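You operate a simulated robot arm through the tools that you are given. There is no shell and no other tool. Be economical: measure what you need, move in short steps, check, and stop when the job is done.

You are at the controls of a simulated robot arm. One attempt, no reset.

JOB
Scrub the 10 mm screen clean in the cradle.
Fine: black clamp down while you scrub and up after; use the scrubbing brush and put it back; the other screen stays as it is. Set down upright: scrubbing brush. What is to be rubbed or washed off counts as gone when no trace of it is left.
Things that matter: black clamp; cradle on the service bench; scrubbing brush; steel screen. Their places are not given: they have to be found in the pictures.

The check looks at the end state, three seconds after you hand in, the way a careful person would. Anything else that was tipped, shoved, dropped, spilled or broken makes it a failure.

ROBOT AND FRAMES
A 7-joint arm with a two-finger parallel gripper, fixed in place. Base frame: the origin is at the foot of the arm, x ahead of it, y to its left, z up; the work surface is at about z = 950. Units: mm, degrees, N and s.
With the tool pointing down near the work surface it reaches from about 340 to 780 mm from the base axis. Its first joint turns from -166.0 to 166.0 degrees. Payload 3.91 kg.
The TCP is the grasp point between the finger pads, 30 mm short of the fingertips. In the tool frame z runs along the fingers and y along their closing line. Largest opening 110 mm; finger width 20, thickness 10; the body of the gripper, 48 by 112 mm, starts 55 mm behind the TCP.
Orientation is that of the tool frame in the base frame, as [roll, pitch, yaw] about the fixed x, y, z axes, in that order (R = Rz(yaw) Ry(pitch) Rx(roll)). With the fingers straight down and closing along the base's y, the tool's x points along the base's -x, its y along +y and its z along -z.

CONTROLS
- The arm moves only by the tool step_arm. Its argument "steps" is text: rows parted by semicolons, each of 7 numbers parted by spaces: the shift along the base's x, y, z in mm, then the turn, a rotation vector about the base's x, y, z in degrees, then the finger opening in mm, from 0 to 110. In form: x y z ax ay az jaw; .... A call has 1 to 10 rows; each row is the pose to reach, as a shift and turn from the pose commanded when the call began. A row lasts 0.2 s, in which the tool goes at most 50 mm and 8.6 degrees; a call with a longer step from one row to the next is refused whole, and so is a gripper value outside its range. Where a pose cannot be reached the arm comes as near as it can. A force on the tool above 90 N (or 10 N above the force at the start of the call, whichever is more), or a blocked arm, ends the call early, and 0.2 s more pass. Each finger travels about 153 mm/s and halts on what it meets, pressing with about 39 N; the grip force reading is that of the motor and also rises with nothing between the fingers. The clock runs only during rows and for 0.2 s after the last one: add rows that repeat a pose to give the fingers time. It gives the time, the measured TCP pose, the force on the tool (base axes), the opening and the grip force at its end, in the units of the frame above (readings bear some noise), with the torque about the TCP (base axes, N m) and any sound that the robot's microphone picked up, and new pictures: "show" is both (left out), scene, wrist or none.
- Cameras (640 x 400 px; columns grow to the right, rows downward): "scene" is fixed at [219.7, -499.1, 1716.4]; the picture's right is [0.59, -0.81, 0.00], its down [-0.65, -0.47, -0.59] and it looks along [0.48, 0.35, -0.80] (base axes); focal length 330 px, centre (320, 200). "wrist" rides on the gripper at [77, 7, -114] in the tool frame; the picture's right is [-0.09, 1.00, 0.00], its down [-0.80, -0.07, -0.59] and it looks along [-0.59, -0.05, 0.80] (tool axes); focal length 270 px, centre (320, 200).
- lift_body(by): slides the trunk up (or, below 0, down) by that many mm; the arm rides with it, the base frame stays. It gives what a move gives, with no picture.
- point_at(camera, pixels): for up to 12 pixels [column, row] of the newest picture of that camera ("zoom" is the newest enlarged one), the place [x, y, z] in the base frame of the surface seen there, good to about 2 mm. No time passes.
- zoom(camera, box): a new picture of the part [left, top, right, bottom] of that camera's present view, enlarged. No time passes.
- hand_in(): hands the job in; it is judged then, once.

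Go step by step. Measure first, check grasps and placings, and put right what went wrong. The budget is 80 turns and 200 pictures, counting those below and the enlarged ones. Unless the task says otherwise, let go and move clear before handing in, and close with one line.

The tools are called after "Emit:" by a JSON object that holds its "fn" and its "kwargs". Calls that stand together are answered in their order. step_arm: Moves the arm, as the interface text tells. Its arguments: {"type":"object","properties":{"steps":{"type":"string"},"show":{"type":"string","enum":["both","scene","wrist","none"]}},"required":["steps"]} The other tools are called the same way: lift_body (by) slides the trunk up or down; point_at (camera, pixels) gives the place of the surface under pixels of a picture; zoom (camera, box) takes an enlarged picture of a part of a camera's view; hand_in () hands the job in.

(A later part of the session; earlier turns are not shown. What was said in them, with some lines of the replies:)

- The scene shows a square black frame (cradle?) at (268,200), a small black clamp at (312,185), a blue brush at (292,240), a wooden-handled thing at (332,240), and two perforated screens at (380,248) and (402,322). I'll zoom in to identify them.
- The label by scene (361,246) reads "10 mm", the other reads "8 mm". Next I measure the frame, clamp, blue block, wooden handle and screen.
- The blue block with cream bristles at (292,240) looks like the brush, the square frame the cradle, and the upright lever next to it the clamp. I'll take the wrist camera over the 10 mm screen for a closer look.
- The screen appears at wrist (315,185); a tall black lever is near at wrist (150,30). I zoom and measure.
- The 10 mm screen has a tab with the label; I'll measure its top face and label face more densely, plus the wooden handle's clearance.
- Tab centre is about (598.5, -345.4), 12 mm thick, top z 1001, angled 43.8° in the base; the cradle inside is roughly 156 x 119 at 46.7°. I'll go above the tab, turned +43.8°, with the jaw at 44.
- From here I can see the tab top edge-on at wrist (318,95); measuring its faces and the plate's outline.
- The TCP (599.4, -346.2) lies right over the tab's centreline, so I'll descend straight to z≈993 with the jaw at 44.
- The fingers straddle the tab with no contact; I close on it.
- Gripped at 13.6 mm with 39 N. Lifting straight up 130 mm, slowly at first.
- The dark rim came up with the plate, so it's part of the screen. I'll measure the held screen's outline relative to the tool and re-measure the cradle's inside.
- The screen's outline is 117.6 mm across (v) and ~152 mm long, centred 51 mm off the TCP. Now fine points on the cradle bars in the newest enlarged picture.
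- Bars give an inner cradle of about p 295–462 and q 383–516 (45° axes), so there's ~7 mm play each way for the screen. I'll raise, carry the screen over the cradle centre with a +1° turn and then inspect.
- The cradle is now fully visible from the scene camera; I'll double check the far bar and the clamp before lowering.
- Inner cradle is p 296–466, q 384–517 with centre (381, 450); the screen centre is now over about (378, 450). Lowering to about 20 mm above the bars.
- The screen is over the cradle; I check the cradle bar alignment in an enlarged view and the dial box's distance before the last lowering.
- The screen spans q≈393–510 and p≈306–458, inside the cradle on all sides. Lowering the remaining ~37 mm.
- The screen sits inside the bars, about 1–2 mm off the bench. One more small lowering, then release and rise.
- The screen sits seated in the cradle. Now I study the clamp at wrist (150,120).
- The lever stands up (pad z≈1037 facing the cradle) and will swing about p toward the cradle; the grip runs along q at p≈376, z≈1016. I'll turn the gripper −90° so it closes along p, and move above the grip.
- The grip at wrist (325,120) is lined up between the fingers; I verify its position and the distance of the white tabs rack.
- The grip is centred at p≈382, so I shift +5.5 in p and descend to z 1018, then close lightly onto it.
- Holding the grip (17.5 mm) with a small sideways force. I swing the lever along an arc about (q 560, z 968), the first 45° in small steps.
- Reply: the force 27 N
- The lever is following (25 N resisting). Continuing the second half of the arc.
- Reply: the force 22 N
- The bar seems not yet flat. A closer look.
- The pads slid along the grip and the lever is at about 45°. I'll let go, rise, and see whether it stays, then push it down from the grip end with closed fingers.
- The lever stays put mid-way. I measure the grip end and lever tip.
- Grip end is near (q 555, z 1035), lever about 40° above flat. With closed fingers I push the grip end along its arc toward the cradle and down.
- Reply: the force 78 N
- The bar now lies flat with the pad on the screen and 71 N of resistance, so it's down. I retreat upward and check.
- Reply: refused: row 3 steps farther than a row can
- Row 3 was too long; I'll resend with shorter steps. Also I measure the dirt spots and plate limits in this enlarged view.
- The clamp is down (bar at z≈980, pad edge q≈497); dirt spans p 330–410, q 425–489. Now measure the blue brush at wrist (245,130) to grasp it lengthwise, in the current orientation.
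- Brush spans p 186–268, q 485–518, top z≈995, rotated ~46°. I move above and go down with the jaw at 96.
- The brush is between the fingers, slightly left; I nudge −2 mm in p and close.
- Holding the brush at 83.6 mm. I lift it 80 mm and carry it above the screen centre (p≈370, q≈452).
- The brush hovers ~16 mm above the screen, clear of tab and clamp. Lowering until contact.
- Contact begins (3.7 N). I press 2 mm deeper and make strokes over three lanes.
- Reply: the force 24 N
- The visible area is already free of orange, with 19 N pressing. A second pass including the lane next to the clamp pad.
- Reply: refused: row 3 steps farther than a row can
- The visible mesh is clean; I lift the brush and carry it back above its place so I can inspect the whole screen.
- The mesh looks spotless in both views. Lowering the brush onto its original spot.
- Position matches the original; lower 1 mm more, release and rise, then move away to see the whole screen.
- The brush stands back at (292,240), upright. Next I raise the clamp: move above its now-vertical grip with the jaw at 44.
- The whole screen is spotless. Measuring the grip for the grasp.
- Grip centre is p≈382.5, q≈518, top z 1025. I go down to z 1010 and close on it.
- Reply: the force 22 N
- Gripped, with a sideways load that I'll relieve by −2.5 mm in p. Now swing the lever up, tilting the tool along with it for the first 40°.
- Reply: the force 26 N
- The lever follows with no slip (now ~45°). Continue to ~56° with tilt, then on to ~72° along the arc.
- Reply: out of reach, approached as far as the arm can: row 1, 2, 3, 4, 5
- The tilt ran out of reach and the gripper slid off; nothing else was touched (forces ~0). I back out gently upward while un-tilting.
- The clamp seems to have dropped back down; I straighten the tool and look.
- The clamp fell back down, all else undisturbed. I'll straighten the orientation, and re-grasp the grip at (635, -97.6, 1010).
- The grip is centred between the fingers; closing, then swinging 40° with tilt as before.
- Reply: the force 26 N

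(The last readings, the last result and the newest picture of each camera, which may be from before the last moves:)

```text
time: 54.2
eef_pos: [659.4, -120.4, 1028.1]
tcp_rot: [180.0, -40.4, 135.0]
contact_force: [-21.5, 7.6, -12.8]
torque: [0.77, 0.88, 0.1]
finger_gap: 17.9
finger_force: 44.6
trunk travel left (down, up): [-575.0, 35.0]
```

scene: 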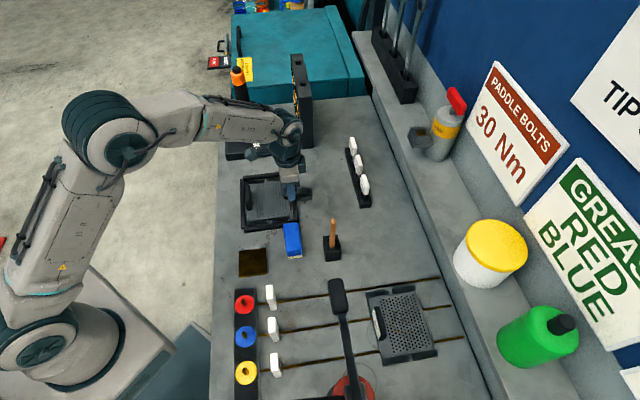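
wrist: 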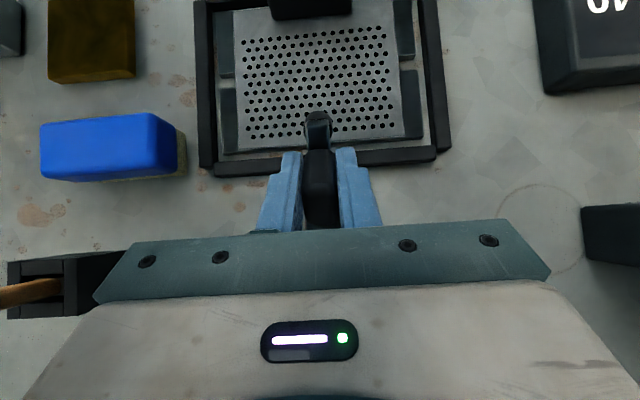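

Lever at ~45° again. I continue along the arc while un-tilting the tool, so that it stays in reach.

Emit:
{"fn": "step_arm", "kwargs": {"steps": "5.9 -5.9 0.5 -2.8 -2.8 0 8; 11.7 -11.7 -0.1 -5.7 -5.7 0 8; 17.5 -17.5 -1.9 -8.5 -8.5 0 8; 23 -23 -4.8 -11.3 -11.3 0 8; 28.1 -28.1 -8.7 -14.1 -14.1 0 8; 28.1 -28.1 -8.7 -14.1 -14.1 0 8"}}

Emit:
{"fn": "zoom", "kwargs": {"camera": "scene", "box": [270, 140, 350, 210]}}

```text
time: 55.6
eef_pos: [687.2, -148.9, 1025.6]
tcp_rot: [179.7, -20.0, 135.2]
contact_force: [-12.8, 5.1, 20.1]
torque: [0.81, 1.02, 0.19]
finger_gap: 17.6
finger_force: 45.1
trunk travel left (down, up): [-575.0, 35.0]
```

scene: 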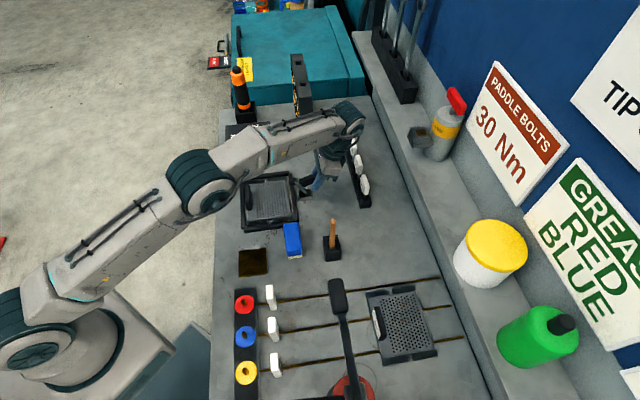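
wrist: 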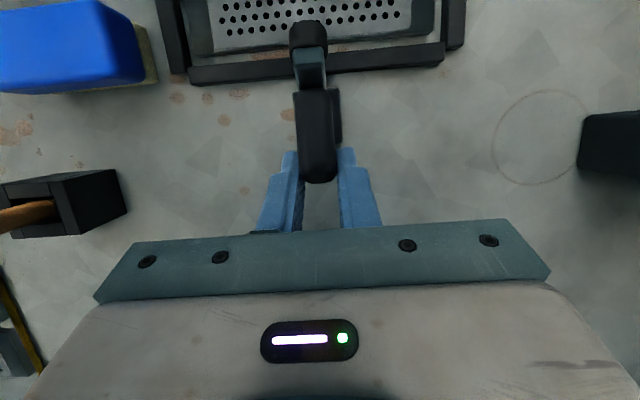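

```text
5.71 times, centred on (310, 175) of scene
```

zoom: 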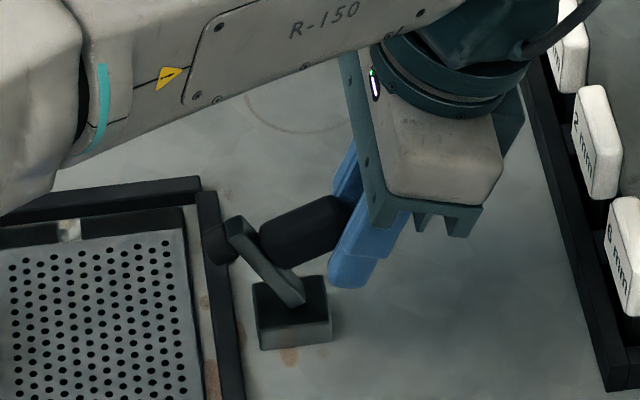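

The lever is at ~60°, fingers now on the grip's end. I release, retreat up along the tool axis, straighten, and will finish by pushing the lever tip from the cradle side.

Emit:
{"fn": "step_arm", "kwargs": {"steps": "0 0 0 0 0 0 30; 0 0 0 0 0 0 44; 5 -5 20 0 0 0 44; 8 -8 60 -3 -3 0 44; -5 5 95 -7 -7 0 20; -30 30 110 -11 -11 0 0; -60 60 110 -14.1 -14.1 0 0; -90 90 110 -14.1 -14.1 0 0; -120 120 110 -14.1 -14.1 0 0; -120 120 110 -14.1 -14.1 0 0"}}

Emit:
{"fn": "zoom", "kwargs": {"camera": "scene", "box": [270, 140, 350, 210]}}

```text
time: 57.8
eef_pos: [567.4, -29.0, 1132.2]
tcp_rot: [179.9, -0.4, 135.0]
contact_force: [0.4, -0.7, -0.6]
torque: [0.01, 0.03, -0.03]
finger_gap: 0.0
finger_force: 36.7
trunk travel left (down, up): [-575.0, 35.0]
```

scene: 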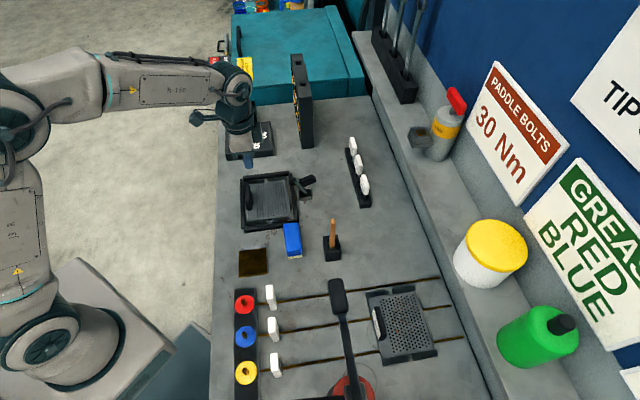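
wrist: 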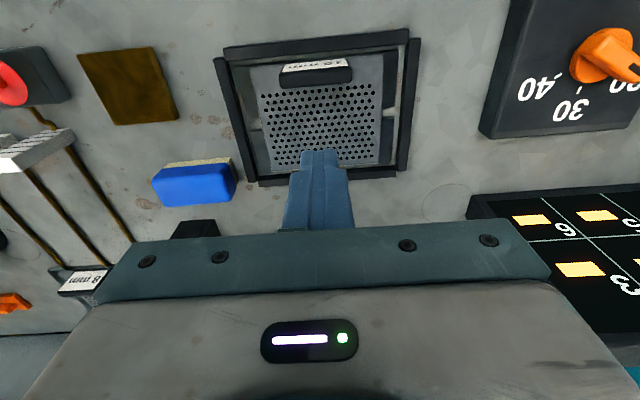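

```text
5.71 times, centred on (310, 175) of scene
```

zoom: 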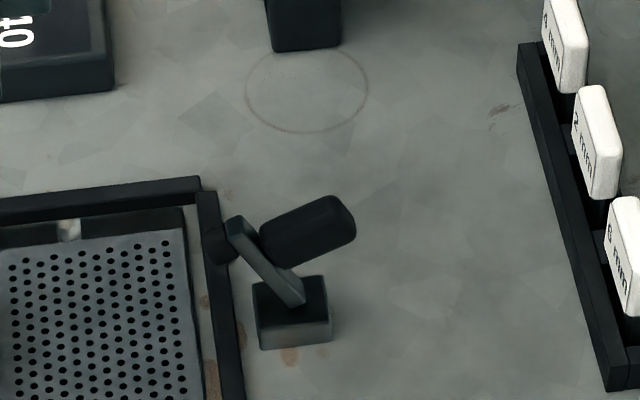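

The lever stays at ~60°. With closed fingers, tips at z≈1005, I push its tip horizontally toward +q to upright.

Emit:
{"fn": "step_arm", "kwargs": {"steps": "24 -24 -20 0 0 0 0; 48 -48 -45 0 0 0 0; 48 -48 -90 0 0 0 0; 48 -48 -97 0 0 0 0; 56 -56 -97 0 0 0 0; 64 -64 -97 0 0 0 0; 71 -71 -97 0 0 0 0; 77 -77 -97 0 0 0 0; 81.5 -81.5 -97 0 0 0 0; 81.5 -81.5 -97 0 0 0 0"}}

Emit:
{"fn": "zoom", "kwargs": {"camera": "scene", "box": [270, 140, 350, 210]}}

```text
time: 60.0
eef_pos: [649.3, -108.9, 1034.0]
tcp_rot: [179.9, -0.4, 135.1]
contact_force: [-11.8, 7.8, -2.8]
torque: [0.1, 0.13, -0.06]
finger_gap: 0.0
finger_force: 37.8
trunk travel left (down, up): [-575.0, 35.0]
```

scene: 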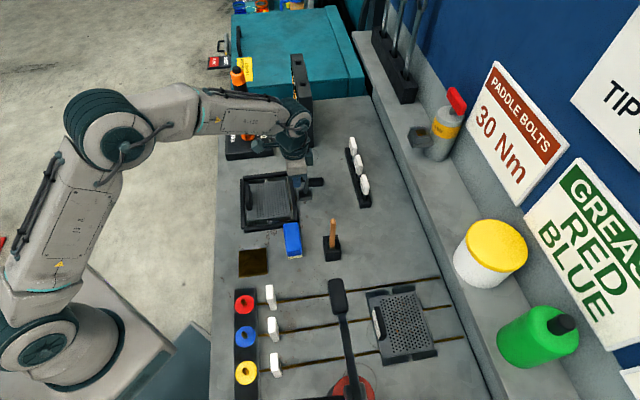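
wrist: 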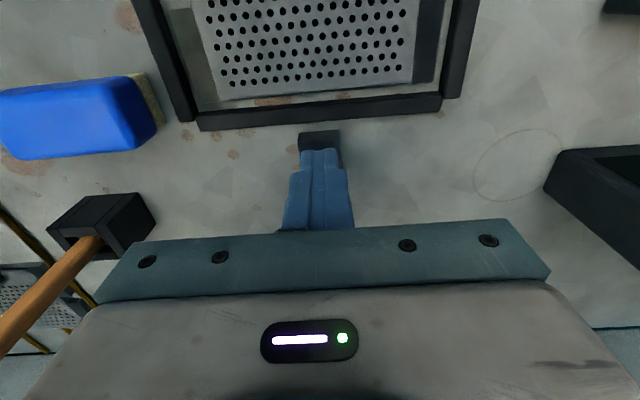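

```text
5.71 times, centred on (310, 175) of scene
```

zoom: 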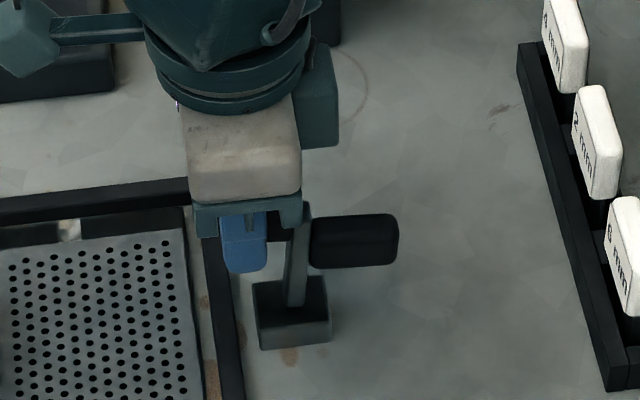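

Lever is nearly upright. A few more millimetres until it meets its stop.

Emit:
{"fn": "step_arm", "kwargs": {"steps": "1.5 -1.5 0 0 0 0 0; 3 -3 0 0 0 0 0; 3 -3 0 0 0 0 0", "show": "none"}}

```text
time: 60.8
eef_pos: [649.7, -108.8, 1035.1]
tcp_rot: [180.0, -0.6, 135.1]
contact_force: [-31.7, 21.8, -7.5]
torque: [0.5, 0.18, -0.08]
finger_gap: 0.3
finger_force: 37.6
trunk travel left (down, up): [-575.0, 35.0]
```

It's against its stop (38 N, no further travel). Backing off and rising for a final look.

Emit:
{"fn": "step_arm", "kwargs": {"steps": "-8 8 0 0 0 0 0; -25 25 0 0 0 0 0; -35 35 40 0 0 0 0; -45 45 85 0 0 0 0; -70 70 110 0 0 0 0; -100 100 130 0 0 0 20; -130 125 150 0 0 0 40; -150 155 170 0 0 0 40; -150 155 170 0 0 0 40"}}

Emit:
{"fn": "zoom", "kwargs": {"camera": "scene", "box": [230, 150, 350, 260]}}

Emit:
{"fn": "zoom", "kwargs": {"camera": "scene", "box": [245, 170, 330, 230]}}

```text
time: 62.8
eef_pos: [502.6, 40.6, 1205.1]
tcp_rot: [179.9, -0.4, 135.1]
contact_force: [0.8, -0.2, -0.1]
torque: [0.04, 0.02, -0.02]
finger_gap: 40.0
finger_force: 0.0
trunk travel left (down, up): [-575.0, 35.0]
```

scene: 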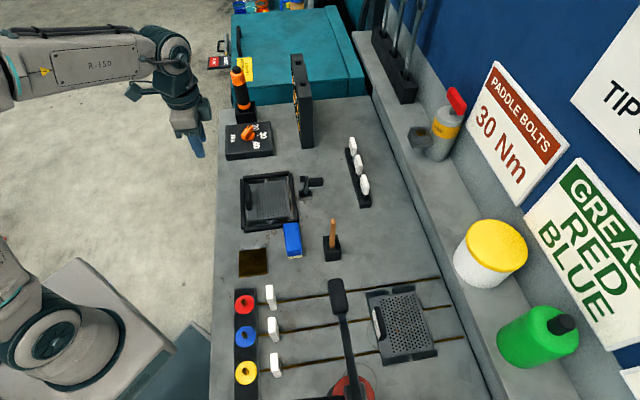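
wrist: 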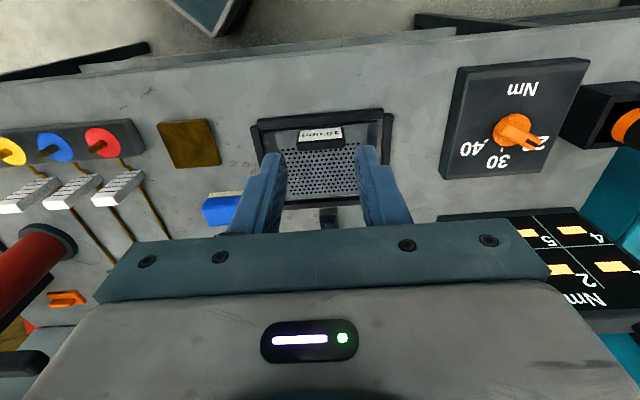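

```text
3.64 times, centred on (290, 205) of scene
```

zoom: 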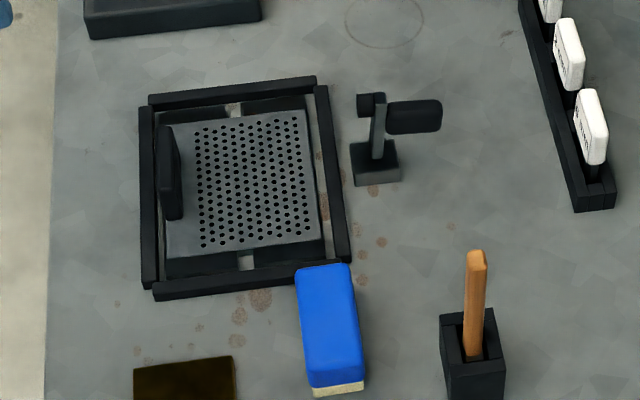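

```text
6.67 times, centred on (288, 200) of scene
```

zoom: 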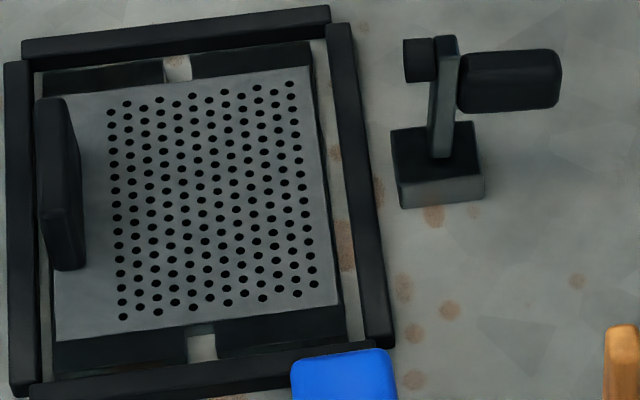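

The screen is clean and seated in the cradle, the clamp is upright as at the start, and the brush stands upright in its place. The other screen is untouched and the arm is clear, so I hand in.

Emit:
{"fn": "hand_in", "kwargs": {}}

```text
The job is handed in.
```

The 10 mm screen is scrubbed clean and I left it sitting in the cradle; the clamp was down while I scrubbed and is up again, the brush is back in its place standing upright, and the 8 mm screen was not touched.
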